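You operate a simulated robot arm through the tools that you are given. There is no shell and no other tool. Be economical: measure what you need, move in short steps, check, and stop when the job is done.

The job below is to be done with a simulated robot arm. You get a single attempt, and the scene is never put back.

JOB
Tension the green strand to 10 mm of slack.
Fine: prove the locked deck dead first; clamp the wheel after.

The check looks at the end state, three seconds after you hand in, the way a careful person would. Anything else that was tipped, shoved, dropped, spilled or broken makes it a failure.

ROBOT AND FRAMES
A 6-joint arm with a two-finger gripper on a trunk, on a base that drives. Base frame: it is fixed to the floor where the robot stands at the start and does not move with it; the origin is under the middle of the robot, x ahead of it, y to its left, z up. Readings come in mm, degrees, newtons and seconds.
With the tool pointing down near the work surface it reaches from about 520 to 800 mm from the robot's upright axis, wherever it stands. Its first joint turns from -166.0 to 166.0 degrees. Places, roughly: blue clamp knob [-200, 400, 700]; blue tension wheel [-300, 400, 700]; deck motor [1500, 1500, 400]; green clamp knob [800, -400, 700]; green slack gauge [800, -200, 700]; green tension wheel [700, -300, 700]; log deck isolator [400, -200, 800]; log deck jog key [500, 0, 900]; yellow clamp knob [-500, 600, 700]; yellow tension wheel [-600, 600, 700]. Payload 1.66 kg.
The TCP is the grasp point between the finger pads, 16 mm short of the fingertips. In the tool frame z runs along the fingers and y along their closing line. The gripper opens to 111 mm. The gripper's body begins 104 mm behind the TCP.
Orientation is that of the tool frame in the base frame, as a unit quaternion [x, y, z, w]. With the fingers straight down and closing along the base's y, the tool's x points along the base's -x, its y along +y and its z along -z.

CONTROLS
- The arm moves only by the tool nudge_tool. Its argument "motion" is a list of rows, each an object (a shift or turn left out is 0, a gripper value left out holds the last) with "offset": the shift along the base's x, y, z in units of 200 mm (1.0 is 200 mm), a list of three; "rotation": the turn, a rotation vector about the base's x, y, z in units of 120 degrees (1.0 is 120 degrees), a list of three; "fingers": the opening, from 0 (shut) to 1 (fully open). In form: [{"offset": [dx, dy, dz], "rotation": [wx, wy, wz], "fingers": fingers}, ...]. A call has 1 to 10 rows; each row is the pose to reach, as a shift and turn from the pose commanded when the call began. A call with a number of a shift or a turn outside -1 to 1 is refused whole. Rows are played at 5 a second. More than 50 mm and 8.6 degrees between two rows, or a gripper value outside its range, and nothing of the call is played. Where a pose cannot be reached the arm comes as near as it can. A force on the tool above 40 N (or 10 N above the force at the start of the call, whichever is more), or a blocked arm, ends the call early, and 0.2 s more pass. Each finger halts on what it meets, pressing with about 32 N; the grip force reading is that of the motor and also rises with nothing between the fingers. The clock runs only during rows and for 0.2 s after the last one: add rows that repeat a pose to give the fingers time. It gives the time, the measured TCP pose, the force on the tool (base axes), the opening and the grip force at its end, in the units of the frame above (readings bear some noise), with the torque about the TCP (base axes, N m) and any sound that the robot's microphone picked up.
- Cameras (640 x 400 px; columns grow to the right, rows downward): "scene" is now at [36.9, 184.6, 1463.5]; the picture's right is [0.15, -0.99, 0.00], its down [-0.92, -0.14, -0.36] and it looks along [0.36, 0.06, -0.93] (base axes); focal length 214 px, centre (320, 200). "wrist" rides on the gripper at [70, 14, -143] in the tool frame; the picture's right is [-0.19, 0.98, 0.00], its down [-0.87, -0.17, -0.47] and it looks along [-0.46, -0.09, 0.88] (tool axes); focal length 230 px, centre (320, 200).
- camera(camera): a new picture of that camera. It takes no simulated time.
- lift_body(by): slides the trunk up (or, below 0, down) by that many mm; the arm and the scene camera ride with it, the base frame stays. It gives what a move gives, with no picture.
- steer(legs): drives the robot by 1 to 6 legs, each [ahead, left, turn to the left] in mm, mm and degrees, along the robot's own axes; the way and the turn of a leg run together, so that a leg with both is an arc; at most 1500 mm and 180 degrees a leg. The arm and the cameras ride along, it lands a little off, and it stops where it bumps. It gives what a move gives.
- aim_head(pan, tilt): turns the head with the scene camera to pan (to the left, within 120 degrees either way) and tilt (down, from -29 to 69), counted from straight ahead of the robot. It gives what a move gives.
- locate(camera, pixels): for up to 12 pixels [column, row] of the newest picture of that camera ("zoom" is the newest enlarged one), the place [x, y, z] in the base frame of the surface seen there, good to about 2 mm, but the place of the scene camera against the robot may be out by one fixed shift of up to 25 mm in any direction. It takes no simulated time.
- zoom(camera, box): a new picture of the part [left, top, right, bottom] of that camera's present view, enlarged. It takes no simulated time.
- job_done(): hands the job in; it is judged then, once.

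Work in short steps. Measure before you move; look again where a grasp or a placing could have gone wrong, and mend it. You have 80 turns and 68 pictures in all, those below and enlarged ones among them. Open the gripper and draw the arm clear of the work before you hand the job in, unless the task says otherwise; then end with one line.

The tools are called after "Request:" by a JSON object that holds its "op" and its "data". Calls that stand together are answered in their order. nudge_tool: Moves the arm, as the interface text tells. Its arguments: {"type":"object","properties":{"motion":{"type":"array"}},"required":["motion"]} The other tools are called the same way: lift_body (by) slides the trunk up or down; steer (legs) drives the base; aim_head (pan, tilt) turns the head that bears the scene camera; camera (camera) takes a picture; locate (camera, pixels) gives the place of the surface under pixels of a picture; zoom (camera, box) takes an enlarged picture of a part of a camera's view; job_done () hands the job in.

At the start:

```text
time_s: 0.0
tcp_pos: [370.1, -250.0, 1135.5]
orientation: [0.0, 1.0, 0.0, 0.0]
wrist_force: [-0.1, -0.6, 0.7]
ft_torque: [-0.01, 0.02, 0.02]
grip_width: 111.0
finger_force: 0.1
trunk travel left (down, up): [-75.0, 515.0]
robot x, y, heading: [-1.4, 3.2, -0.1]
head pan, tilt: [8.7, 68.8]
```

scene: 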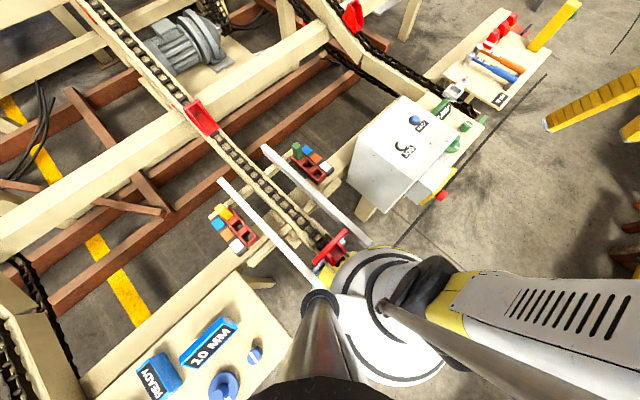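
wrist: 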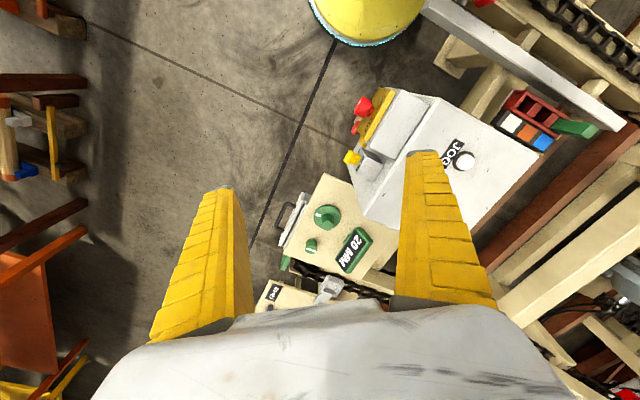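

I start by looking at the console and the green station more closely; in the scene picture, the console is near (400,150) and in the wrist view the gauge "20 MM" is near (352,250).

Request:
{"op": "zoom", "data": {"camera": "scene", "box": [340, 60, 540, 220]}}

Request:
{"op": "zoom", "data": {"camera": "wrist", "box": [240, 80, 480, 310]}}

```text
2.50 times, centred on (440, 140) of scene
```

zoom: 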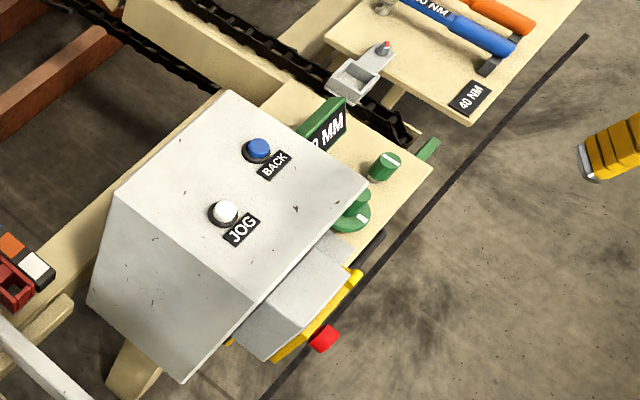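

```text
1.74 times, centred on (360, 195) of wrist
```

zoom: 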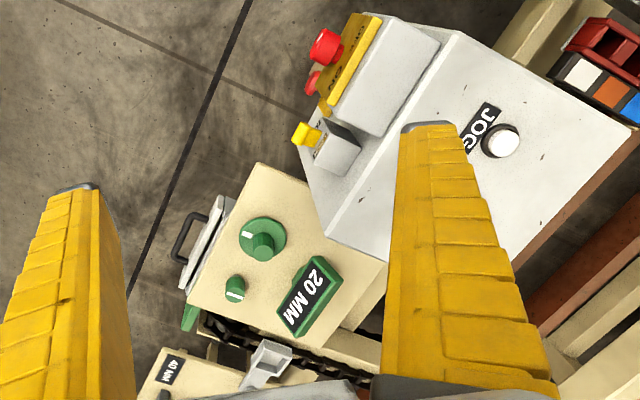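

The isolator (yellow plate, red handle) is on the console's robot-facing side, at wrist pixel (365,105). I zoom on it, on the placard by the green station, and locate key points.

Request:
{"op": "zoom", "data": {"camera": "wrist", "box": [330, 70, 430, 180]}}

Request:
{"op": "locate", "data": {"camera": "wrist", "pixels": [[466, 160], [362, 104], [357, 125], [352, 158], [330, 218], [311, 245], [352, 250], [373, 110], [300, 205], [410, 110], [372, 160], [330, 190]]}}

Request:
{"op": "zoom", "data": {"camera": "wrist", "box": [250, 170, 390, 310]}}

```text
3.64 times, centred on (380, 125) of wrist
```

zoom: 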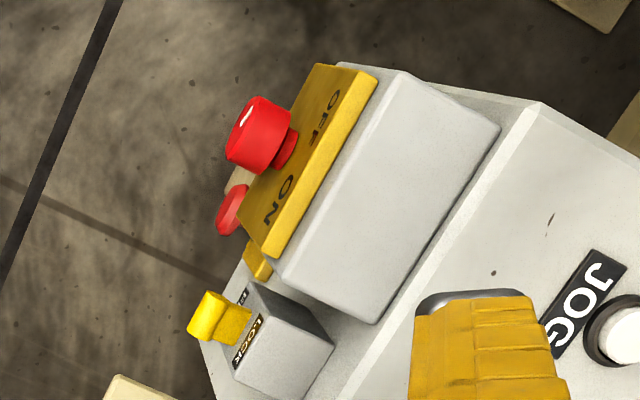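

```text
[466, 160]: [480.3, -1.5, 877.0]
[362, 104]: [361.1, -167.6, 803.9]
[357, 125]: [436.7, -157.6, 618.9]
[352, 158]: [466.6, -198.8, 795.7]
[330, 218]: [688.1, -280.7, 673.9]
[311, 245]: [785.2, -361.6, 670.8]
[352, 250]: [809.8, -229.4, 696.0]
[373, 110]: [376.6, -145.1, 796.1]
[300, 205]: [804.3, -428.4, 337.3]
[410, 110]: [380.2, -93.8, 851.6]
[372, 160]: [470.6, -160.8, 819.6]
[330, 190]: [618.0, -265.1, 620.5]
```

```text
2.86 times, centred on (320, 240) of wrist
```

zoom: 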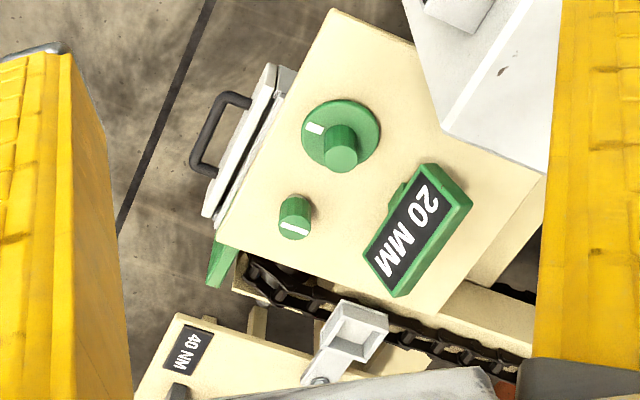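

The isolator face points toward the robot's right-front side (knob at [361,-168,804]), with a yellow LOCK tab at about [466,-199,796]. I look around with the head to find driving room to the right.

Request:
{"op": "aim_head", "data": {"pan": -50, "tilt": 50}}

Request:
{"op": "camera", "data": {"camera": "scene"}}

Request:
{"op": "locate", "data": {"camera": "wrist", "pixels": [[85, 35], [85, 80], [60, 160], [85, 205], [85, 230], [395, 97], [420, 100], [350, 150], [110, 60], [90, 370]]}}

```text
time_s: 1.3
tcp_pos: [371.2, -251.0, 1136.0]
orientation: [0.0, 1.0, 0.0, 0.0]
wrist_force: [0.5, 0.2, -0.5]
ft_torque: [0.02, 0.0, -0.02]
grip_width: 110.9
finger_force: 0.0
trunk travel left (down, up): [-75.0, 515.0]
robot x, y, heading: [-2.9, 0.9, 0.2]
head pan, tilt: [-50.0, 50.0]
```

```text
61 pictures are left
```

scene: 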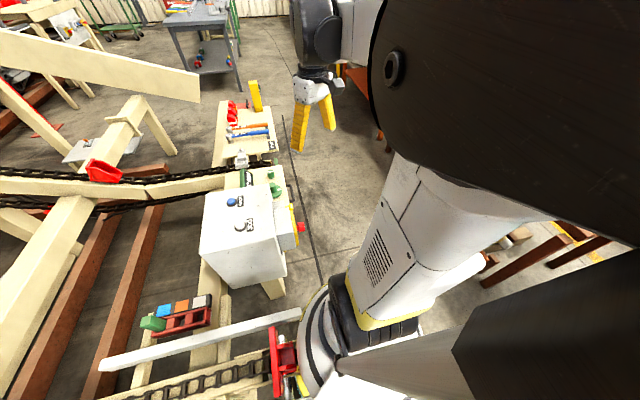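

```text
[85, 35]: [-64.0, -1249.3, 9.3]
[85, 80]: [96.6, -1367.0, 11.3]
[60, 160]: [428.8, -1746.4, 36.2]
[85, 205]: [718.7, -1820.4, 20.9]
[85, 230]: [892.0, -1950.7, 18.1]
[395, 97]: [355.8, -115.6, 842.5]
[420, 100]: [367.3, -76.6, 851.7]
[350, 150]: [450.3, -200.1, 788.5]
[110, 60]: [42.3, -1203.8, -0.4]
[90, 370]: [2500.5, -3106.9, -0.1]
```

The floor to the right appears open until y≈-1200. I drive to about (-60,-700) and face the isolator at about 53° heading.

Request:
{"op": "steer", "data": {"legs": [[-50, -700, 0], [0, 0, 53]]}}

Request:
{"op": "camera", "data": {"camera": "wrist"}}

Request:
{"op": "aim_head", "data": {"pan": 0, "tilt": 45}}

Request:
{"op": "camera", "data": {"camera": "scene"}}

```text
time_s: 7.5
tcp_pos: [374.4, -557.2, 1137.6]
orientation: [-0.444, 0.896, 0.0, -0.001]
wrist_force: [0.5, 0.2, -0.1]
ft_torque: [0.01, 0.01, 0.0]
grip_width: 110.6
finger_force: 0.0
trunk travel left (down, up): [-75.0, 515.0]
robot x, y, heading: [-48.7, -700.6, 52.6]
head pan, tilt: [-50.0, 50.0]
```

```text
60 pictures are left
```

wrist: 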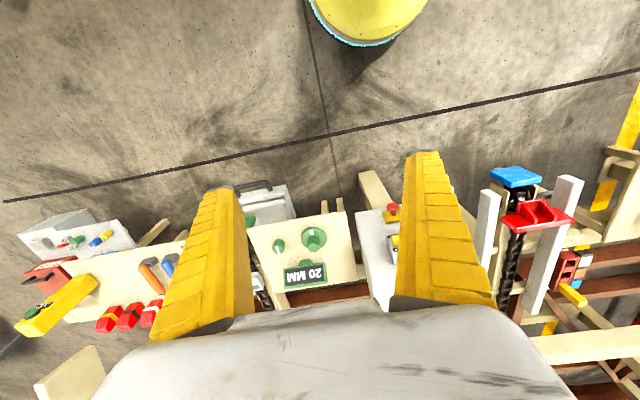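

```text
time_s: 8.7
tcp_pos: [373.8, -556.7, 1135.8]
orientation: [-0.444, 0.896, 0.0, 0.0]
wrist_force: [1.1, -0.6, -0.2]
ft_torque: [-0.03, 0.03, 0.01]
grip_width: 111.1
finger_force: 0.0
trunk travel left (down, up): [-75.0, 515.0]
robot x, y, heading: [-52.1, -701.7, 52.5]
head pan, tilt: [0.0, 45.0]
```

```text
59 pictures are left
```

scene: 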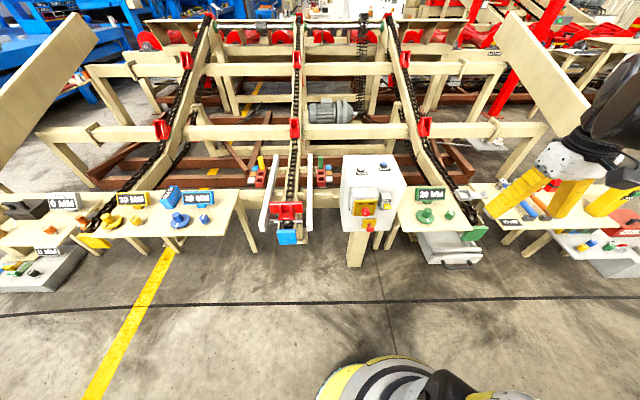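

Now the whole row is visible with the console face at (370,195). I zoom in on the isolator and on the green station.

Request:
{"op": "zoom", "data": {"camera": "scene", "box": [330, 150, 420, 270]}}

Request:
{"op": "locate", "data": {"camera": "zoom", "pixels": [[300, 60], [320, 200], [260, 200]]}}

Request:
{"op": "zoom", "data": {"camera": "scene", "box": [390, 170, 530, 280]}}

```text
3.33 times, centred on (375, 210) of scene
```

zoom: 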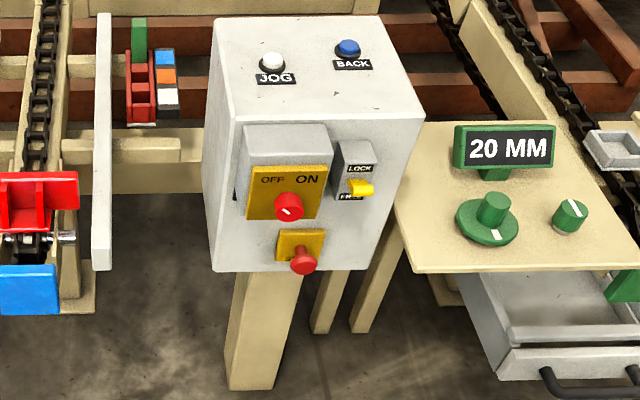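

```text
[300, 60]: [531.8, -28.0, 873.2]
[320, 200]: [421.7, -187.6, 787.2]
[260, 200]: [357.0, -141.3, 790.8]
```

```text
3.64 times, centred on (460, 225) of scene
```

zoom: 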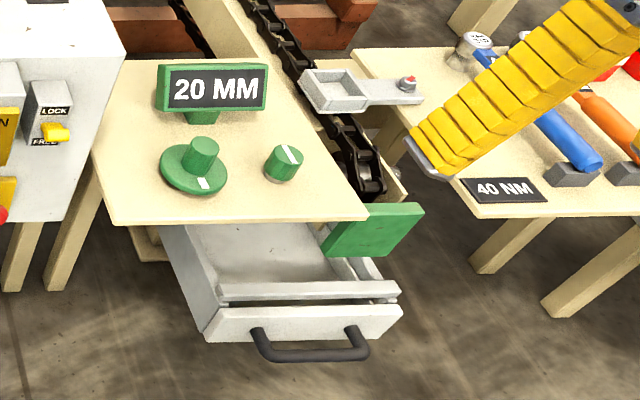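

I zoom tightly on the switch plate to read the knob position and lever state.

Request:
{"op": "zoom", "data": {"camera": "scene", "box": [360, 185, 388, 229]}}

Request:
{"op": "locate", "data": {"camera": "zoom", "pixels": [[250, 190], [200, 190]]}}

Request:
{"op": "zoom", "data": {"camera": "scene", "box": [340, 160, 400, 240]}}

```text
9.09 times, centred on (374, 207) of scene
```

zoom: 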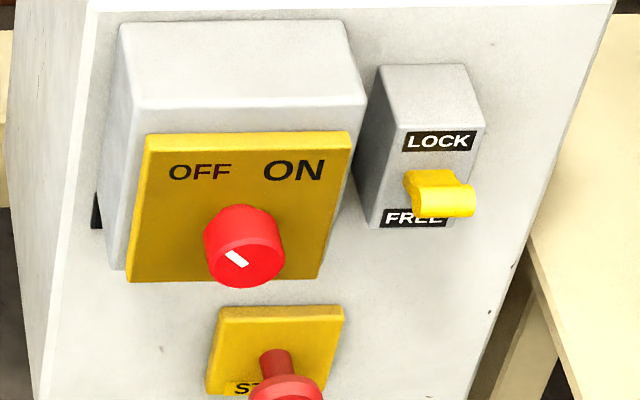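

```text
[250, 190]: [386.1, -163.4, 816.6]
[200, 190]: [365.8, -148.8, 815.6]
```

```text
5.00 times, centred on (370, 200) of scene
```

zoom: 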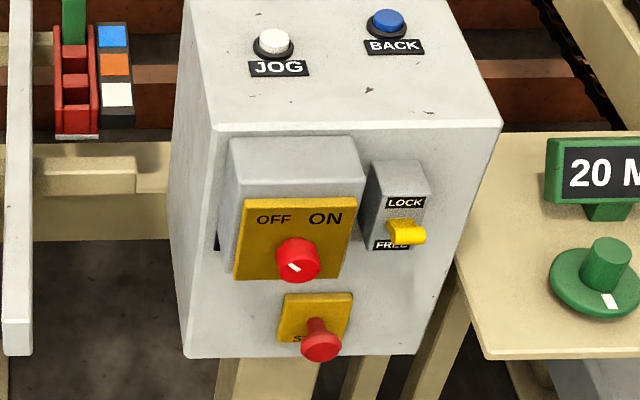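

The white mark on the knob points toward OFF and the yellow lever sits by FREE. I'll pitch the tool to horizontal, facing the console face (normal about [-0.58,-0.81,0]), and look closely from there.

Request:
{"op": "nudge_tool", "data": {"motion": [{"offset": [-0.006, 0.049, -0.05], "rotation": [0.0541, -0.0389, 0], "fingers": 0.3}, {"offset": [-0.012, 0.098, -0.1], "rotation": [0.1081, -0.0779, 0]}, {"offset": [-0.018, 0.147, -0.15], "rotation": [0.1622, -0.1168, 0]}, {"offset": [-0.024, 0.196, -0.2], "rotation": [0.2163, -0.1557, 0]}, {"offset": [-0.03, 0.245, -0.25], "rotation": [0.2703, -0.1947, 0]}, {"offset": [-0.036, 0.294, -0.3], "rotation": [0.3244, -0.2336, 0]}, {"offset": [-0.042, 0.343, -0.35], "rotation": [0.3785, -0.2725, 0]}, {"offset": [-0.048, 0.392, -0.4], "rotation": [0.4325, -0.3115, 0]}, {"offset": [-0.054, 0.441, -0.45], "rotation": [0.4866, -0.3504, 0]}, {"offset": [-0.06, 0.49, -0.5], "rotation": [0.5407, -0.3893, 0]}]}}

Request:
{"op": "camera", "data": {"camera": "wrist"}}

```text
time_s: 10.9
tcp_pos: [366.8, -457.9, 1063.7]
orientation: [-0.34, 0.687, 0.3, 0.568]
wrist_force: [-0.2, 0.4, 0.5]
ft_torque: [0.04, 0.03, -0.04]
grip_width: 35.7
finger_force: 1.8
out of reach, approached as far as the arm can: row 10
trunk travel left (down, up): [-75.0, 515.0]
robot x, y, heading: [-50.6, -694.6, 52.7]
head pan, tilt: [0.0, 45.0]
```

```text
54 pictures are left
```

wrist: 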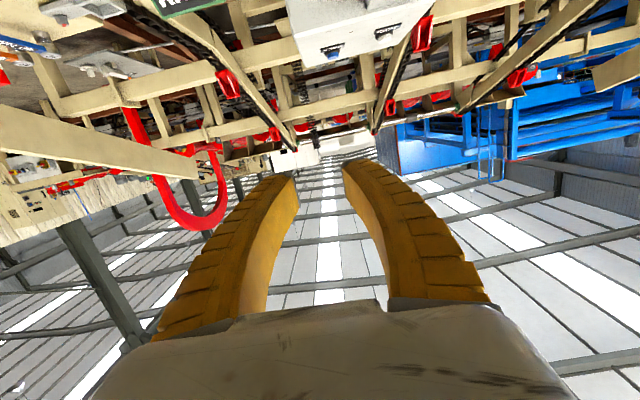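

The last row was out of reach, being too near to the robot. I back the base off 180 mm, then continue.

Request:
{"op": "steer", "data": {"legs": [[-180, 0, 1.5]]}}

```text
time_s: 12.4
tcp_pos: [256.0, -592.8, 1063.3]
orientation: [-0.349, 0.683, 0.308, 0.563]
wrist_force: [-0.8, 0.0, 0.2]
ft_torque: [0.02, 0.0, 0.01]
grip_width: 35.7
finger_force: 2.1
trunk travel left (down, up): [-75.0, 515.0]
robot x, y, heading: [-155.9, -845.0, 54.0]
head pan, tilt: [0.0, 45.0]
```

Now I level the tool and move to a viewing pose 200 mm off the face.

Request:
{"op": "nudge_tool", "data": {"motion": [{"offset": [0.0465, 0.116, -0.1465], "rotation": [0.0068, -0.0049, 0]}, {"offset": [0.093, 0.232, -0.293], "rotation": [0.0135, -0.0097, 0]}, {"offset": [0.1395, 0.348, -0.4395], "rotation": [0.0203, -0.0146, 0]}, {"offset": [0.186, 0.464, -0.586], "rotation": [0.027, -0.0195, 0]}, {"offset": [0.2325, 0.58, -0.7325], "rotation": [0.0338, -0.0243, 0]}, {"offset": [0.279, 0.696, -0.879], "rotation": [0.0406, -0.0292, 0]}, {"offset": [0.3255, 0.812, -1.0], "rotation": [0.0473, -0.0341, 0]}, {"offset": [0.372, 0.928, -1.0], "rotation": [0.0541, -0.0389, 0]}, {"offset": [0.4185, 1.0, -1.0], "rotation": [0.0608, -0.0438, 0]}, {"offset": [0.465, 1.0, -1.0], "rotation": [0.0676, -0.0487, 0]}]}}

Request:
{"op": "camera", "data": {"camera": "wrist"}}

```text
time_s: 14.6
tcp_pos: [432.1, -344.4, 922.4]
orientation: [-0.324, 0.63, 0.337, 0.62]
wrist_force: [0.4, -0.1, -0.8]
ft_torque: [-0.03, 0.01, 0.0]
grip_width: 36.1
finger_force: 1.4
out of reach, approached as far as the arm can: row 1, 2, 3, 4, 5, 6, 7, 8, 9, 10
trunk travel left (down, up): [-75.0, 515.0]
robot x, y, heading: [-154.9, -844.7, 54.3]
head pan, tilt: [0.0, 45.0]
```

```text
53 pictures are left
```

wrist: 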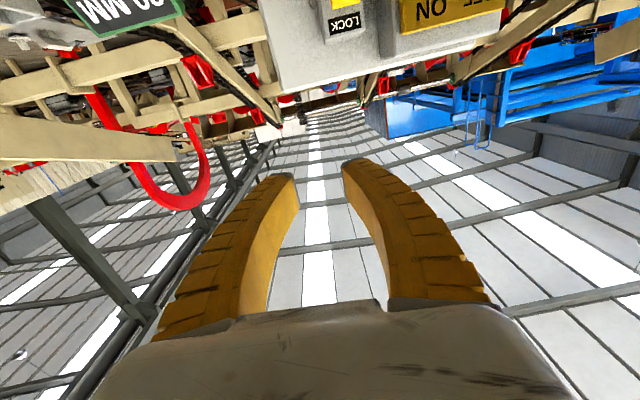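

Horizontal is out of reach this near. I pitch back up to about 50° below vertical-to-forward, which suits the reach better, and I check where it ends.

Request:
{"op": "nudge_tool", "data": {"motion": [{"rotation": [-0.0541, 0.0389, 0]}, {"rotation": [-0.1081, 0.0779, 0]}, {"rotation": [-0.1622, 0.1168, 0]}, {"rotation": [-0.2163, 0.1557, 0]}, {"rotation": [-0.2703, 0.1947, 0]}]}}

Request:
{"op": "camera", "data": {"camera": "wrist"}}

```text
time_s: 15.8
tcp_pos: [430.2, -346.1, 922.8]
orientation: [-0.409, 0.811, 0.205, 0.366]
wrist_force: [-0.3, -0.4, 0.4]
ft_torque: [-0.01, -0.04, -0.01]
grip_width: 35.7
finger_force: 1.7
trunk travel left (down, up): [-75.0, 515.0]
robot x, y, heading: [-156.0, -841.6, 54.1]
head pan, tilt: [0.0, 45.0]
```

```text
52 pictures are left
```

wrist: 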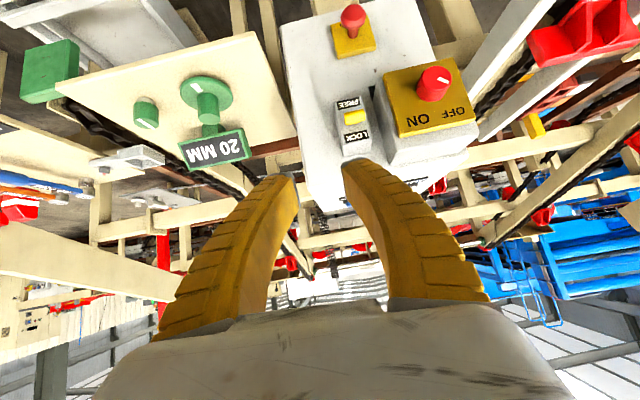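

Good view: lever at (355,117), knob at (433,83). I zoom in and locate points.

Request:
{"op": "zoom", "data": {"camera": "wrist", "box": [310, 0, 490, 170]}}

Request:
{"op": "locate", "data": {"camera": "wrist", "pixels": [[355, 117], [345, 118], [365, 114], [350, 103], [357, 137], [433, 84], [413, 122], [460, 112], [352, 14], [325, 160], [300, 40], [352, 155]]}}

```text
2.35 times, centred on (400, 85) of wrist
```

zoom: 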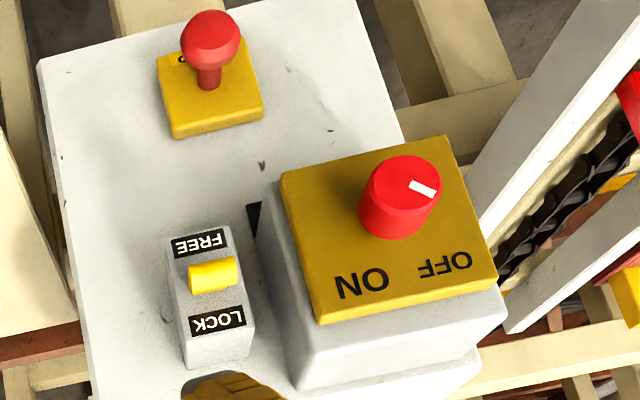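

```text
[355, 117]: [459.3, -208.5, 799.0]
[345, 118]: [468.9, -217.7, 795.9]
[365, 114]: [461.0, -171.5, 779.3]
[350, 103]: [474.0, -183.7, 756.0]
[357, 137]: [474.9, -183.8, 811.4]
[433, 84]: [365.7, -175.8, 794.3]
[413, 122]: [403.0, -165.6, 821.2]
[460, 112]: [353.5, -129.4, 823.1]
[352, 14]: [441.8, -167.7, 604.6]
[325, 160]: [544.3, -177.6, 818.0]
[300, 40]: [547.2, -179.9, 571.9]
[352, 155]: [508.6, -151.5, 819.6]
```

The knob's mark points to OFF. To determine the lever's tilt I locate points along it and on the labels.

Request:
{"op": "locate", "data": {"camera": "zoom", "pixels": [[200, 243], [217, 320], [195, 275], [212, 275], [230, 270], [210, 265], [212, 288], [235, 280], [195, 225], [225, 350], [188, 280], [238, 262]]}}

Request:
{"op": "zoom", "data": {"camera": "wrist", "box": [325, 80, 390, 170]}}

```text
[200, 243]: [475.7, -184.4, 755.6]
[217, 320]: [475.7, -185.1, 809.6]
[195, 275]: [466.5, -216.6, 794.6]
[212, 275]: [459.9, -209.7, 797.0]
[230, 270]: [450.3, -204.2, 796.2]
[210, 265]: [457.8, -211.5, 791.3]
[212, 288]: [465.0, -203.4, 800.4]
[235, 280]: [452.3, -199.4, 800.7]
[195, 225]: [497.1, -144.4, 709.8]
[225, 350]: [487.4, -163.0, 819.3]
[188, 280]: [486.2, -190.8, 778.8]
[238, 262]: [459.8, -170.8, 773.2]
```

```text
4.44 times, centred on (358, 125) of wrist
```

zoom: 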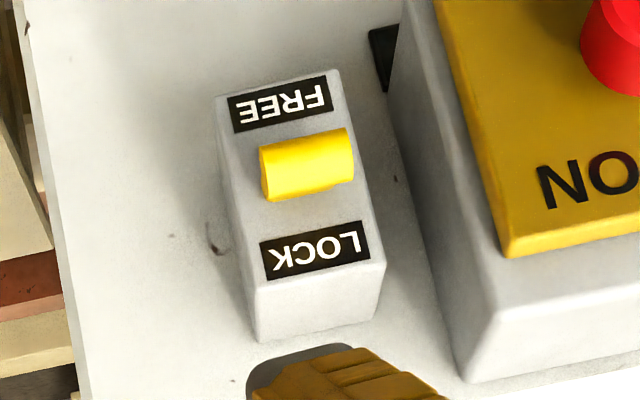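

The lever tip (z≈797, above the box middle at z≈783) leans to LOCK, and the knob is OFF, so the deck is already locked. I raise the arm and point it down, then I'll drive to where jog key, wheel and clamp are all in reach.

Request:
{"op": "nudge_tool", "data": {"motion": [{"offset": [-0.05, -0.05, 0.17], "rotation": [-0.0554, 0.041, 0]}, {"offset": [-0.1, -0.1, 0.34], "rotation": [-0.1108, 0.082, 0]}, {"offset": [-0.15, -0.15, 0.51], "rotation": [-0.1662, 0.123, 0]}, {"offset": [-0.2, -0.2, 0.68], "rotation": [-0.2216, 0.164, 0]}, {"offset": [-0.25, -0.25, 0.85], "rotation": [-0.277, 0.205, 0]}, {"offset": [-0.3, -0.3, 1.0], "rotation": [-0.3323, 0.2459, 0], "fingers": 0}]}}

Request:
{"op": "steer", "data": {"legs": [[329, -141, 0]]}}

Request:
{"op": "camera", "data": {"camera": "wrist"}}

Request:
{"op": "camera", "data": {"camera": "scene"}}

```text
time_s: 17.2
tcp_pos: [369.7, -404.1, 1122.0]
orientation: [-0.443, 0.896, 0.016, -0.007]
wrist_force: [-0.2, 0.3, -0.4]
ft_torque: [0.0, 0.0, 0.0]
grip_width: 0.0
finger_force: 28.7
trunk travel left (down, up): [-75.0, 515.0]
robot x, y, heading: [-155.7, -840.4, 54.1]
head pan, tilt: [0.0, 45.0]
```

```text
time_s: 19.5
tcp_pos: [678.1, -218.8, 1121.4]
orientation: [-0.443, 0.896, 0.015, -0.008]
wrist_force: [-0.8, 0.1, -0.2]
ft_torque: [-0.04, 0.04, 0.02]
grip_width: 0.0
finger_force: 28.4
trunk travel left (down, up): [-75.0, 515.0]
robot x, y, heading: [150.6, -660.6, 54.3]
head pan, tilt: [0.0, 45.0]
```

```text
49 pictures are left
```

wrist: 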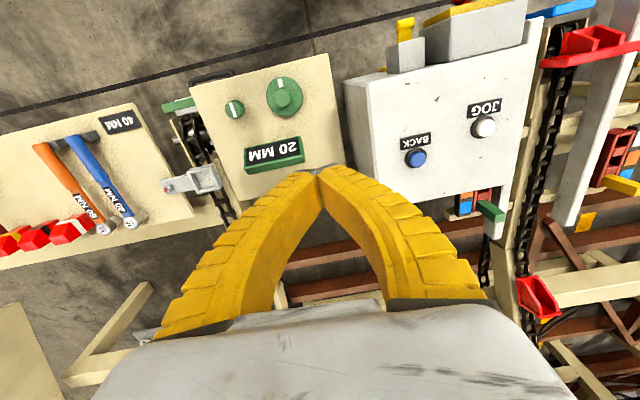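

```text
48 pictures are left
```

scene: 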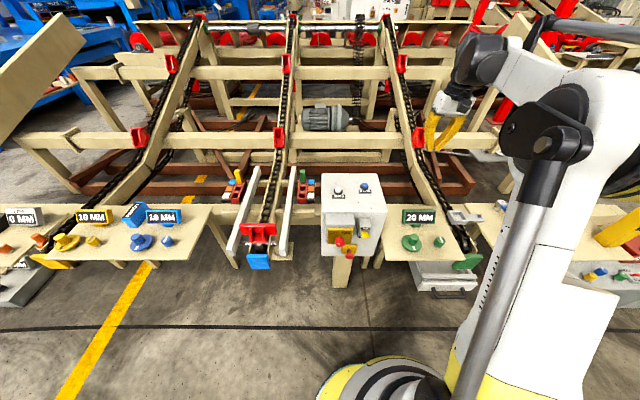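

Locating the jog button (485,127), back button (416,158), wheel and clamp in the wrist picture.

Request:
{"op": "zoom", "data": {"camera": "wrist", "box": [390, 80, 520, 190]}}

Request:
{"op": "locate", "data": {"camera": "wrist", "pixels": [[485, 126], [484, 122], [487, 134], [416, 158], [500, 127], [460, 127], [285, 100], [285, 90], [235, 109], [284, 83], [272, 112], [273, 153]]}}

Request:
{"op": "zoom", "data": {"camera": "wrist", "box": [180, 50, 340, 180]}}

```text
3.64 times, centred on (455, 135) of wrist
```

zoom: 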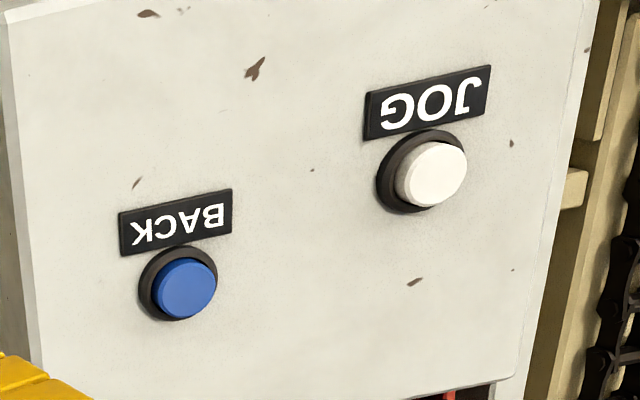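

```text
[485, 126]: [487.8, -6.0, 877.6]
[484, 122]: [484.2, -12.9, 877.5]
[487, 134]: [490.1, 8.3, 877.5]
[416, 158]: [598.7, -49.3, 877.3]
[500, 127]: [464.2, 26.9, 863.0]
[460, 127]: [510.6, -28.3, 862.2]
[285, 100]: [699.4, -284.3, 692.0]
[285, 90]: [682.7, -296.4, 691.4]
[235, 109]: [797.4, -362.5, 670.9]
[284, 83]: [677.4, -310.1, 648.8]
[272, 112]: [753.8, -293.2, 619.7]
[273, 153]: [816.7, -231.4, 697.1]
```

```text
3.08 times, centred on (260, 115) of wrist
```

zoom: 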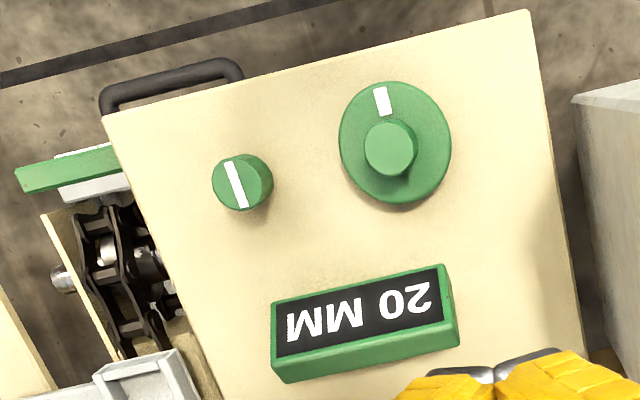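

Jog key centre ≈ (488,-4,877.5). I move above it with shut fingers, to TCP z≈925.

Request:
{"op": "nudge_tool", "data": {"motion": [{"offset": [-0.119, 0.134, 0], "fingers": 0}, {"offset": [-0.238, 0.268, 0]}, {"offset": [-0.356, 0.403, 0]}, {"offset": [-0.475, 0.537, 0]}, {"offset": [-0.594, 0.671, -0.15]}, {"offset": [-0.712, 0.806, -0.3]}, {"offset": [-0.831, 0.94, -0.48]}, {"offset": [-0.95, 1.0, -0.68]}, {"offset": [-0.95, 1.0, -0.83]}, {"offset": [-0.95, 1.0, -0.98]}]}}

Request:
{"op": "camera", "data": {"camera": "wrist"}}

```text
refused: row 7 steps farther than a row can; nothing moved
```

```text
45 pictures are left
```

wrist: 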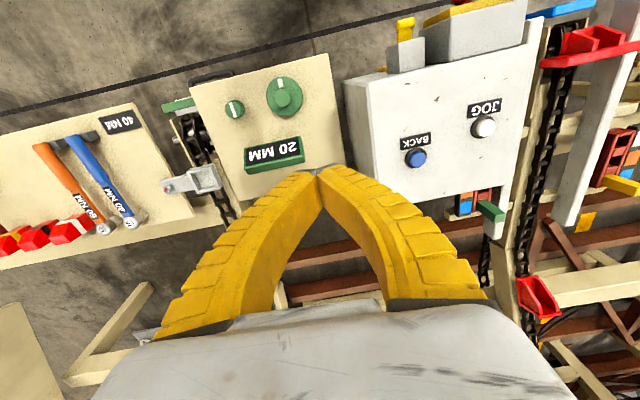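

Row 7 was too long; I replay with smaller steps.

Request:
{"op": "nudge_tool", "data": {"motion": [{"offset": [-0.119, 0.134, -0.05], "fingers": 0}, {"offset": [-0.238, 0.268, -0.1]}, {"offset": [-0.356, 0.403, -0.15]}, {"offset": [-0.475, 0.537, -0.2]}, {"offset": [-0.594, 0.671, -0.3]}, {"offset": [-0.712, 0.806, -0.4]}, {"offset": [-0.831, 0.92, -0.5]}, {"offset": [-0.95, 1.0, -0.65]}, {"offset": [-0.95, 1.0, -0.82]}, {"offset": [-0.95, 1.0, -0.95]}]}}

Request:
{"op": "camera", "data": {"camera": "wrist"}}

```text
time_s: 21.7
tcp_pos: [487.5, -18.7, 930.9]
orientation: [-0.443, 0.896, 0.016, -0.006]
wrist_force: [-0.5, 0.7, 0.0]
ft_torque: [0.0, 0.02, 0.0]
grip_width: 0.0
finger_force: 28.7
trunk travel left (down, up): [-75.0, 515.0]
robot x, y, heading: [147.2, -659.1, 54.0]
head pan, tilt: [0.0, 45.0]
```

```text
44 pictures are left
```

wrist: 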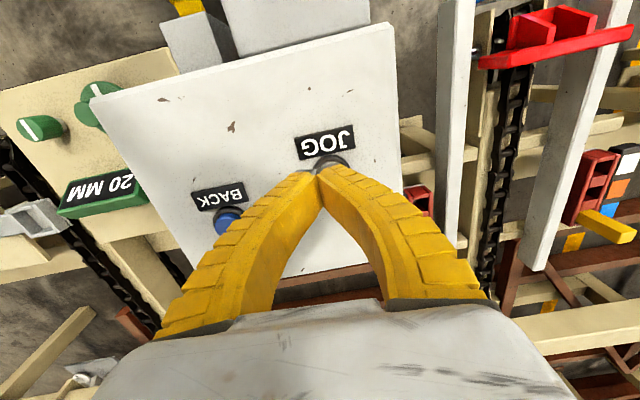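

Move +15 mm in y, then press down in small rows until contact and a few mm beyond.

Request:
{"op": "nudge_tool", "data": {"motion": [{"offset": [0, 0.073, 0]}, {"offset": [0, 0.073, -0.1]}, {"offset": [0, 0.073, -0.16]}, {"offset": [0, 0.073, -0.185]}, {"offset": [0, 0.073, -0.195]}, {"offset": [0, 0.073, -0.205]}, {"offset": [0, 0.073, -0.215]}, {"offset": [0, 0.073, -0.215]}]}}

```text
time_s: 23.5
tcp_pos: [487.1, -5.3, 889.2]
orientation: [-0.444, 0.896, 0.016, -0.008]
wrist_force: [0.3, 0.1, 0.7]
ft_torque: [-0.01, -0.02, 0.01]
grip_width: 0.0
finger_force: 29.0
trunk travel left (down, up): [-75.0, 515.0]
robot x, y, heading: [151.0, -657.1, 54.2]
head pan, tilt: [0.0, 45.0]
```

No clear force yet at z≈889; I look before pressing deeper.

Request:
{"op": "zoom", "data": {"camera": "wrist", "box": [260, 110, 380, 220]}}

Request:
{"op": "nudge_tool", "data": {"motion": [{"offset": [0, 0, -0.01]}, {"offset": [0, 0, -0.02]}, {"offset": [0, 0, -0.025]}, {"offset": [0, 0, -0.025]}]}}

```text
3.64 times, centred on (320, 165) of wrist
```

zoom: 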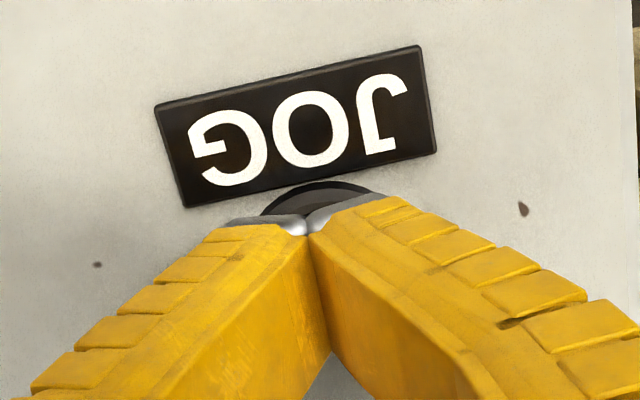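

```text
time_s: 24.5
tcp_pos: [488.7, -3.8, 883.7]
orientation: [-0.443, 0.897, 0.017, -0.006]
wrist_force: [1.1, 1.9, 4.6]
ft_torque: [-0.01, -0.02, 0.01]
grip_width: 6.0
finger_force: 28.6
trunk travel left (down, up): [-75.0, 515.0]
robot x, y, heading: [150.0, -658.9, 54.2]
head pan, tilt: [0.0, 45.0]
heard: click
```

A click was heard with 4.6 N and no motor sound. I hold it a moment longer, listening, then lift off.

Request:
{"op": "nudge_tool", "data": {"motion": [{"offset": [0, 0, -0.003]}, {"offset": [0, 0, -0.003]}, {"offset": [0, 0, -0.003]}, {"offset": [0, 0, -0.003]}]}}

Request:
{"op": "nudge_tool", "data": {"motion": [{"offset": [0, 0, 0.05]}, {"offset": [0, 0, 0.25]}, {"offset": [0, 0, 0.5]}, {"offset": [0, 0, 0.5]}]}}

Request:
{"op": "camera", "data": {"camera": "scene"}}

Request:
{"op": "camera", "data": {"camera": "wrist"}}

```text
time_s: 25.5
tcp_pos: [487.3, -3.7, 882.8]
orientation: [-0.443, 0.896, 0.016, -0.006]
wrist_force: [2.1, 0.4, 6.7]
ft_torque: [-0.01, -0.04, 0.03]
grip_width: 5.7
finger_force: 28.9
trunk travel left (down, up): [-75.0, 515.0]
robot x, y, heading: [150.5, -658.2, 54.2]
head pan, tilt: [0.0, 45.0]
```

```text
time_s: 26.5
tcp_pos: [487.9, -4.6, 981.6]
orientation: [-0.443, 0.896, 0.016, -0.007]
wrist_force: [0.9, -0.1, -0.1]
ft_torque: [0.02, 0.0, 0.02]
grip_width: 0.0
finger_force: 28.3
trunk travel left (down, up): [-75.0, 515.0]
robot x, y, heading: [152.4, -658.6, 54.2]
head pan, tilt: [0.0, 45.0]
```

```text
42 pictures are left
```

scene: 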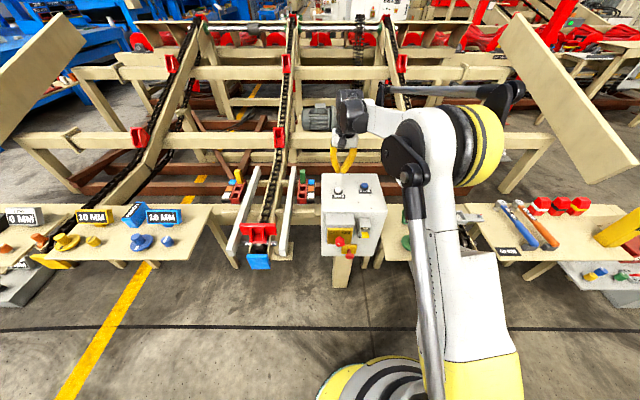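

```text
41 pictures are left
```

wrist: 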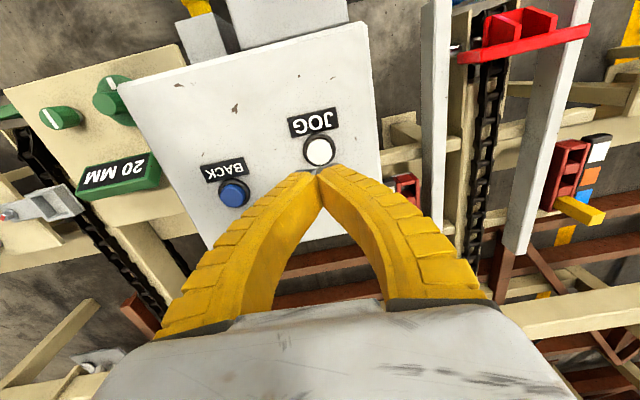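

The deck did not move: the chain carriers are in the same places. I compare clamp marks on the other stations to learn the clamped position.

Request:
{"op": "zoom", "data": {"camera": "scene", "box": [0, 195, 200, 290]}}

Request:
{"op": "nudge_tool", "data": {"motion": [{"offset": [0.1, -0.14, 0.05]}, {"offset": [0.2, -0.28, 0.1]}, {"offset": [0.3, -0.43, 0.1]}, {"offset": [0.4, -0.58, 0.1]}, {"offset": [0.5, -0.72, 0.1]}, {"offset": [0.6, -0.87, 0.1]}, {"offset": [0.7, -1.0, 0.1], "fingers": 0.6}]}}

Request:
{"op": "camera", "data": {"camera": "wrist"}}

```text
3.20 times, centred on (100, 242) of scene
```

zoom: 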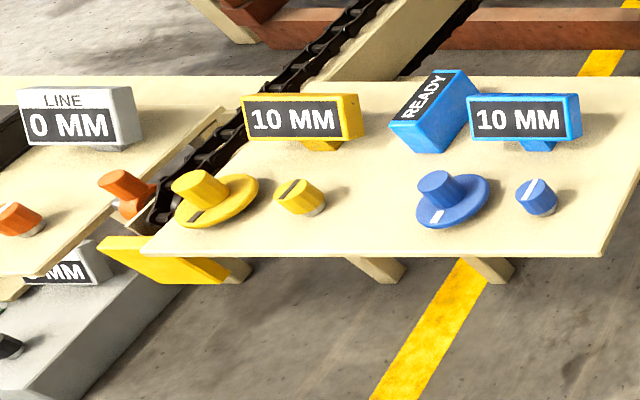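

```text
time_s: 28.1
tcp_pos: [626.8, -204.1, 1005.2]
orientation: [-0.443, 0.896, 0.016, -0.007]
wrist_force: [0.2, -0.4, 1.1]
ft_torque: [-0.01, 0.02, -0.02]
grip_width: 68.3
finger_force: 1.2
trunk travel left (down, up): [-75.0, 515.0]
robot x, y, heading: [151.4, -656.8, 54.0]
head pan, tilt: [0.0, 45.0]
```

```text
39 pictures are left
```

wrist: 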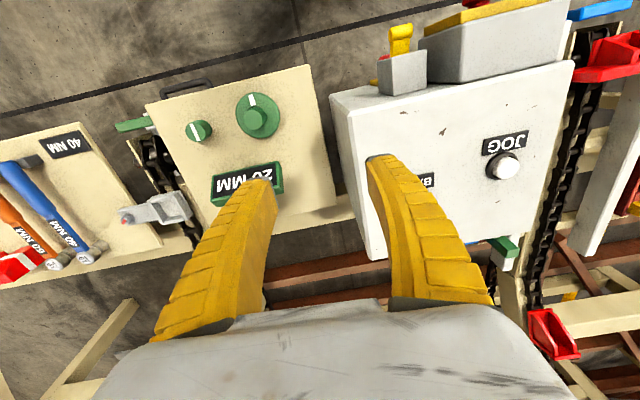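

All clamps have the same mark direction as the green one. I locate the green wheel boss and clamp precisely.

Request:
{"op": "zoom", "data": {"camera": "wrist", "box": [130, 60, 330, 210]}}

Request:
{"op": "locate", "data": {"camera": "zoom", "pixels": [[405, 190], [385, 190], [428, 190], [405, 168], [405, 212], [345, 195], [395, 130], [222, 224], [205, 226], [245, 222], [222, 205], [222, 245]]}}

```text
2.67 times, centred on (230, 135) of wrist
```

zoom: 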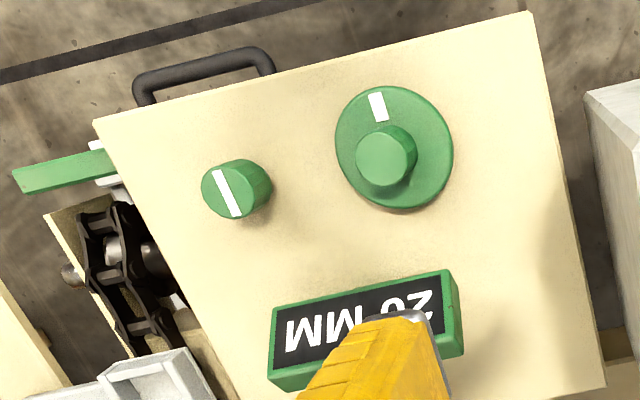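

```text
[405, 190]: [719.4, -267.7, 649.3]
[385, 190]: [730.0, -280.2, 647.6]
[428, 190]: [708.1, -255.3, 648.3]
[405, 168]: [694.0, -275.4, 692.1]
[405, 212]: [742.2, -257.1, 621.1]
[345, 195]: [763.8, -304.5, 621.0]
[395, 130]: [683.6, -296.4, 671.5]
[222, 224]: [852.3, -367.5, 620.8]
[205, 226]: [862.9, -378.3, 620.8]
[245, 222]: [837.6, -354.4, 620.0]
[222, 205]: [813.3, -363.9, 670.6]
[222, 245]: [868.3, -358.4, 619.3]
```

I refine with pixels on the boss top rim (z≈692) and the clamp top rim.

Request:
{"op": "locate", "data": {"camera": "zoom", "pixels": [[385, 161], [358, 161], [412, 161], [385, 138], [385, 183], [227, 193], [204, 193], [250, 190], [226, 170], [228, 216], [340, 150], [450, 150]]}}

```text
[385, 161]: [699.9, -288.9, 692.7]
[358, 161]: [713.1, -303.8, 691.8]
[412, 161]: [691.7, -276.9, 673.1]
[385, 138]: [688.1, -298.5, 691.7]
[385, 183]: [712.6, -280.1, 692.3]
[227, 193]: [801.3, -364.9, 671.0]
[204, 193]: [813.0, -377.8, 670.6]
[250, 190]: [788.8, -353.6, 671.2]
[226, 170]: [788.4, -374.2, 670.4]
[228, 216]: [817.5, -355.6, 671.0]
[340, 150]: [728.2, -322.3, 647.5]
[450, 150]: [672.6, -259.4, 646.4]
```

Boss centre ≈ (700,-290), top z 692, disc z 648. I go above it, correcting the small tilt, then stop at z≈740.

Request:
{"op": "nudge_tool", "data": {"motion": [{"offset": [0.09, -0.11, -0.1], "rotation": [-0.011, -0.012, 0], "fingers": 0.6}, {"offset": [0.18, -0.21, -0.25], "rotation": [-0.011, -0.012, 0]}, {"offset": [0.27, -0.32, -0.4], "rotation": [-0.011, -0.012, 0]}, {"offset": [0.366, -0.43, -0.55], "rotation": [-0.011, -0.012, 0]}, {"offset": [0.366, -0.43, -0.75], "rotation": [-0.011, -0.012, 0]}, {"offset": [0.366, -0.43, -0.98], "rotation": [-0.011, -0.012, 0]}, {"offset": [0.366, -0.43, -1.0], "rotation": [-0.011, -0.012, 0]}]}}

Request:
{"op": "camera", "data": {"camera": "wrist"}}

```text
time_s: 29.7
tcp_pos: [701.7, -290.0, 801.5]
orientation: [-0.443, 0.897, 0.0, -0.002]
wrist_force: [-0.1, 0.2, 0.2]
ft_torque: [0.0, 0.02, 0.02]
grip_width: 68.6
finger_force: 1.1
trunk travel left (down, up): [-75.0, 515.0]
robot x, y, heading: [151.4, -658.3, 54.3]
head pan, tilt: [0.0, 45.0]
```

```text
37 pictures are left
```

wrist: 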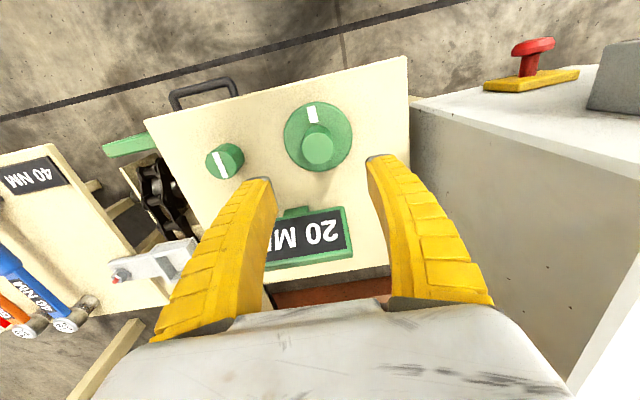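

Aligned above the boss (319,145). I descend to z≈677 and close on it.

Request:
{"op": "nudge_tool", "data": {"motion": [{"offset": [-0.005, 0, -0.2]}, {"offset": [-0.005, 0, -0.4]}, {"offset": [-0.005, 0, -0.55]}, {"offset": [-0.005, 0, -0.62]}, {"offset": [-0.005, 0, -0.62], "fingers": 0.2}, {"offset": [-0.005, 0, -0.62], "fingers": 0.2}, {"offset": [-0.005, 0, -0.62], "fingers": 0.2}]}}

Request:
{"op": "camera", "data": {"camera": "wrist"}}

```text
time_s: 31.3
tcp_pos: [702.7, -292.5, 680.3]
orientation: [-0.442, 0.897, 0.0, 0.0]
wrist_force: [27.0, -9.2, 3.2]
ft_torque: [0.34, -0.52, -0.26]
grip_width: 34.1
finger_force: 33.5
trunk travel left (down, up): [-75.0, 515.0]
robot x, y, heading: [148.0, -656.5, 54.0]
head pan, tilt: [0.0, 45.0]
```

```text
36 pictures are left
```

wrist: 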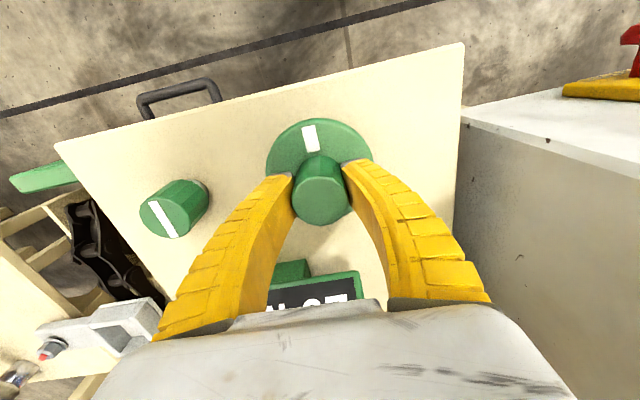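

Gripped (34 mm), with a 27 N side load; I relieve it by ~3 mm along the closing line and turn clockwise 16° to test.

Request:
{"op": "nudge_tool", "data": {"motion": [{"offset": [0.012, -0.009, 0]}, {"offset": [0.012, -0.009, 0], "rotation": [0, 0, -0.0333]}, {"offset": [0.012, -0.009, 0], "rotation": [0, 0, -0.0667]}, {"offset": [0.012, -0.009, 0], "rotation": [0, 0, -0.1]}, {"offset": [0.012, -0.009, 0], "rotation": [0, 0, -0.1333]}]}}

Request:
{"op": "camera", "data": {"camera": "wrist"}}

Request:
{"op": "zoom", "data": {"camera": "scene", "box": [380, 190, 480, 290]}}

```text
time_s: 32.5
tcp_pos: [703.1, -292.8, 678.7]
orientation: [-0.315, 0.949, 0.001, -0.001]
wrist_force: [13.2, 2.1, 5.4]
ft_torque: [0.07, -0.16, 0.52]
grip_width: 30.0
finger_force: 33.9
trunk travel left (down, up): [-75.0, 515.0]
robot x, y, heading: [153.3, -656.8, 54.0]
head pan, tilt: [0.0, 45.0]
```

```text
35 pictures are left
```

wrist: 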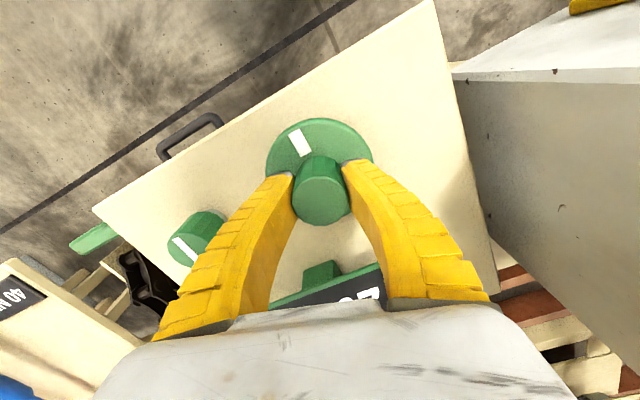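

```text
4.00 times, centred on (430, 240) of scene
```

zoom: 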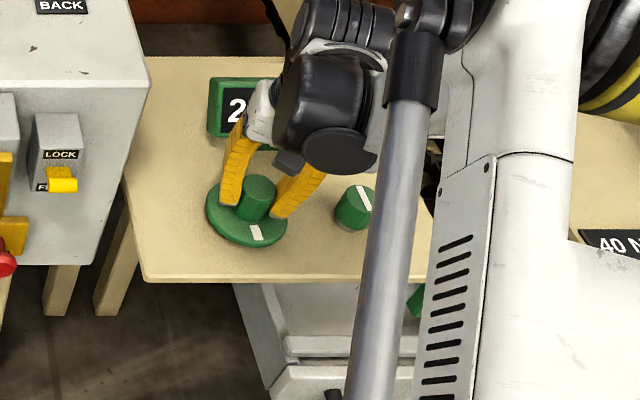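

The mark stayed with the board, so the wheel slipped in the grip (torque 0.5 N·m). I try the other direction before judging whether the clamp is on.

Request:
{"op": "nudge_tool", "data": {"motion": [{"offset": [0.008, -0.003, 0], "rotation": [0, 0, 0.05]}, {"offset": [0.008, -0.003, 0], "rotation": [0, 0, 0.1]}, {"offset": [0.008, -0.003, 0], "rotation": [0, 0, 0.15]}, {"offset": [0.008, -0.003, 0], "rotation": [0, 0, 0.2]}, {"offset": [0.008, -0.003, 0], "rotation": [0, 0, 0.25]}, {"offset": [0.008, -0.003, 0], "rotation": [0, 0, 0.3]}]}}

Request:
{"op": "camera", "data": {"camera": "wrist"}}

```text
time_s: 33.9
tcp_pos: [703.0, -293.2, 679.5]
orientation: [-0.594, 0.805, -0.001, -0.001]
wrist_force: [-8.5, 10.8, -1.6]
ft_torque: [0.05, 0.08, -0.31]
grip_width: 29.0
finger_force: 33.5
trunk travel left (down, up): [-75.0, 515.0]
robot x, y, heading: [152.7, -659.3, 54.0]
head pan, tilt: [0.0, 45.0]
```

```text
33 pictures are left
```

wrist: 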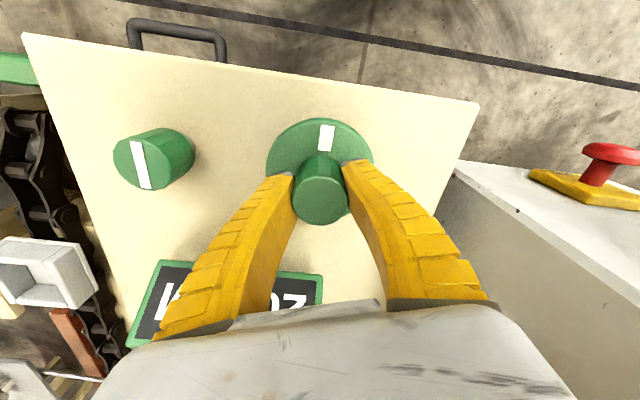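

The wheel slips in both directions, so the clamp is on. I release the boss, rise, and go over the clamp knob at about (803,-366).

Request:
{"op": "nudge_tool", "data": {"motion": [{"offset": [0, 0, 0], "fingers": 0.6}, {"offset": [0, 0, 0], "fingers": 0.6}, {"offset": [0, 0, 0.2]}, {"offset": [0, 0, 0.4]}, {"offset": [0.17, -0.12, 0.4]}, {"offset": [0.34, -0.24, 0.4]}, {"offset": [0.5, -0.365, 0.4]}, {"offset": [0.5, -0.365, 0.4]}]}}

Request:
{"op": "camera", "data": {"camera": "wrist"}}

Request:
{"op": "locate", "data": {"camera": "wrist", "pixels": [[320, 160], [320, 150], [310, 160], [330, 160]]}}

```text
time_s: 35.7
tcp_pos: [804.2, -365.9, 758.2]
orientation: [-0.592, 0.806, 0.0, 0.0]
wrist_force: [0.4, -0.2, 0.8]
ft_torque: [0.02, -0.01, 0.01]
grip_width: 68.4
finger_force: 0.9
trunk travel left (down, up): [-75.0, 515.0]
robot x, y, heading: [149.9, -658.3, 54.2]
head pan, tilt: [0.0, 45.0]
```

```text
32 pictures are left
```

wrist: 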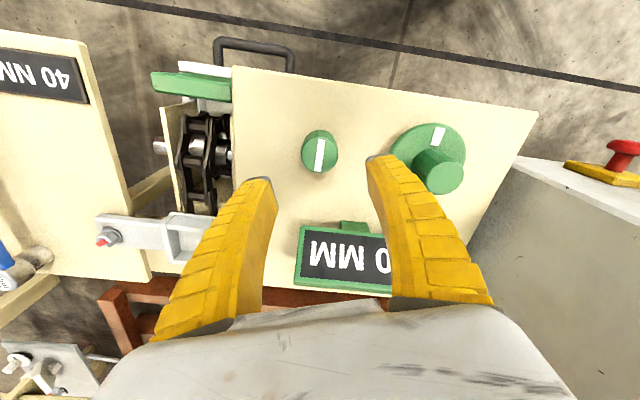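

```text
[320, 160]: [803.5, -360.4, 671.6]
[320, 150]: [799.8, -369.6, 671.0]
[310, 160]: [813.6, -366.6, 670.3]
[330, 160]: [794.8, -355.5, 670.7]
```

Aligned over the clamp (319,155). I descend to z≈656 and close.

Request:
{"op": "nudge_tool", "data": {"motion": [{"offset": [0, 0, -0.2]}, {"offset": [0, 0, -0.38]}, {"offset": [0, 0, -0.51]}, {"offset": [0, 0, -0.51], "fingers": 0.2}, {"offset": [0, 0, -0.51], "fingers": 0.2}, {"offset": [0, 0, -0.51], "fingers": 0.2}]}}

Request:
{"op": "camera", "data": {"camera": "wrist"}}

```text
time_s: 37.1
tcp_pos: [804.3, -363.9, 656.7]
orientation: [-0.592, 0.806, -0.001, 0.0]
wrist_force: [7.1, 3.5, 2.8]
ft_torque: [0.66, -0.42, -0.09]
grip_width: 35.1
finger_force: 34.3
trunk travel left (down, up): [-75.0, 515.0]
robot x, y, heading: [152.4, -656.8, 53.9]
head pan, tilt: [0.0, 45.0]
```

```text
31 pictures are left
```

wrist: 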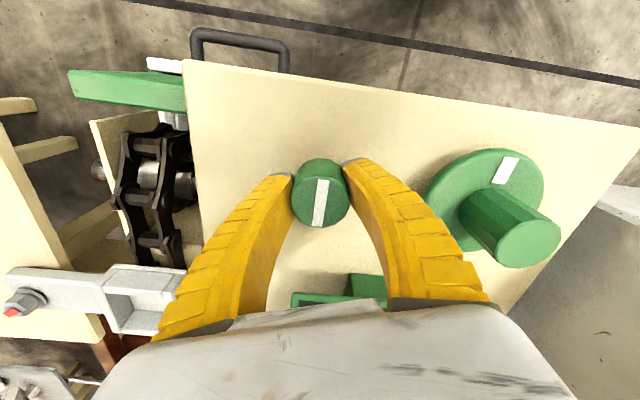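

Gripped with little side load. I turn it counter-clockwise (loosen) in 7.5° rows up to 60°.

Request:
{"op": "nudge_tool", "data": {"motion": [{"rotation": [0, 0, 0.0625]}, {"rotation": [0, 0, 0.125]}, {"rotation": [0, 0, 0.1875]}, {"rotation": [0, 0, 0.25]}, {"rotation": [0, 0, 0.3125]}, {"rotation": [0, 0, 0.375]}, {"rotation": [0, 0, 0.4375]}, {"rotation": [0, 0, 0.5]}]}}

Request:
{"op": "camera", "data": {"camera": "wrist"}}

```text
time_s: 38.9
tcp_pos: [803.5, -364.7, 656.6]
orientation: [0.916, -0.4, 0.001, 0.001]
wrist_force: [16.7, 8.7, 8.5]
ft_torque: [0.12, -0.1, -0.06]
grip_width: 33.5
finger_force: 33.9
trunk travel left (down, up): [-75.0, 515.0]
robot x, y, heading: [152.2, -659.4, 54.0]
head pan, tilt: [0.0, 45.0]
```

```text
30 pictures are left
```

wrist: 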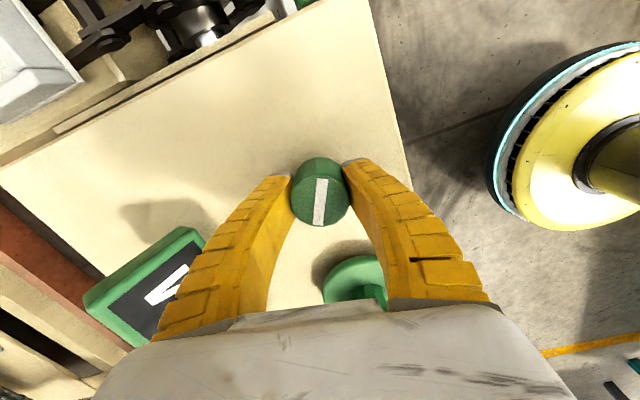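

The knob turned with the tool (mark still at (320,200) in the hand). I continue up to about 90° and watch for a stop.

Request:
{"op": "nudge_tool", "data": {"motion": [{"rotation": [0, 0, 0.0625]}, {"rotation": [0, 0, 0.125]}, {"rotation": [0, 0, 0.1875]}, {"rotation": [0, 0, 0.25]}, {"rotation": [0, 0, 0.25]}]}}

Request:
{"op": "camera", "data": {"camera": "wrist"}}

```text
time_s: 40.1
tcp_pos: [803.5, -364.6, 657.5]
orientation: [0.989, -0.149, 0.001, 0.001]
wrist_force: [12.4, 15.1, 5.1]
ft_torque: [0.11, -0.15, -0.05]
grip_width: 32.6
finger_force: 34.3
trunk travel left (down, up): [-75.0, 515.0]
robot x, y, heading: [151.9, -658.2, 54.0]
head pan, tilt: [0.0, 45.0]
```

```text
29 pictures are left
```

wrist: 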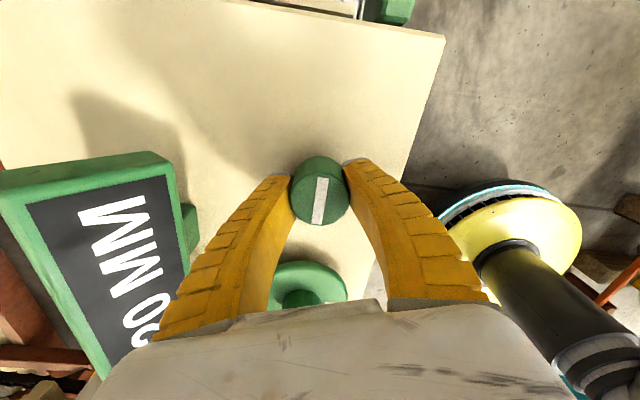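

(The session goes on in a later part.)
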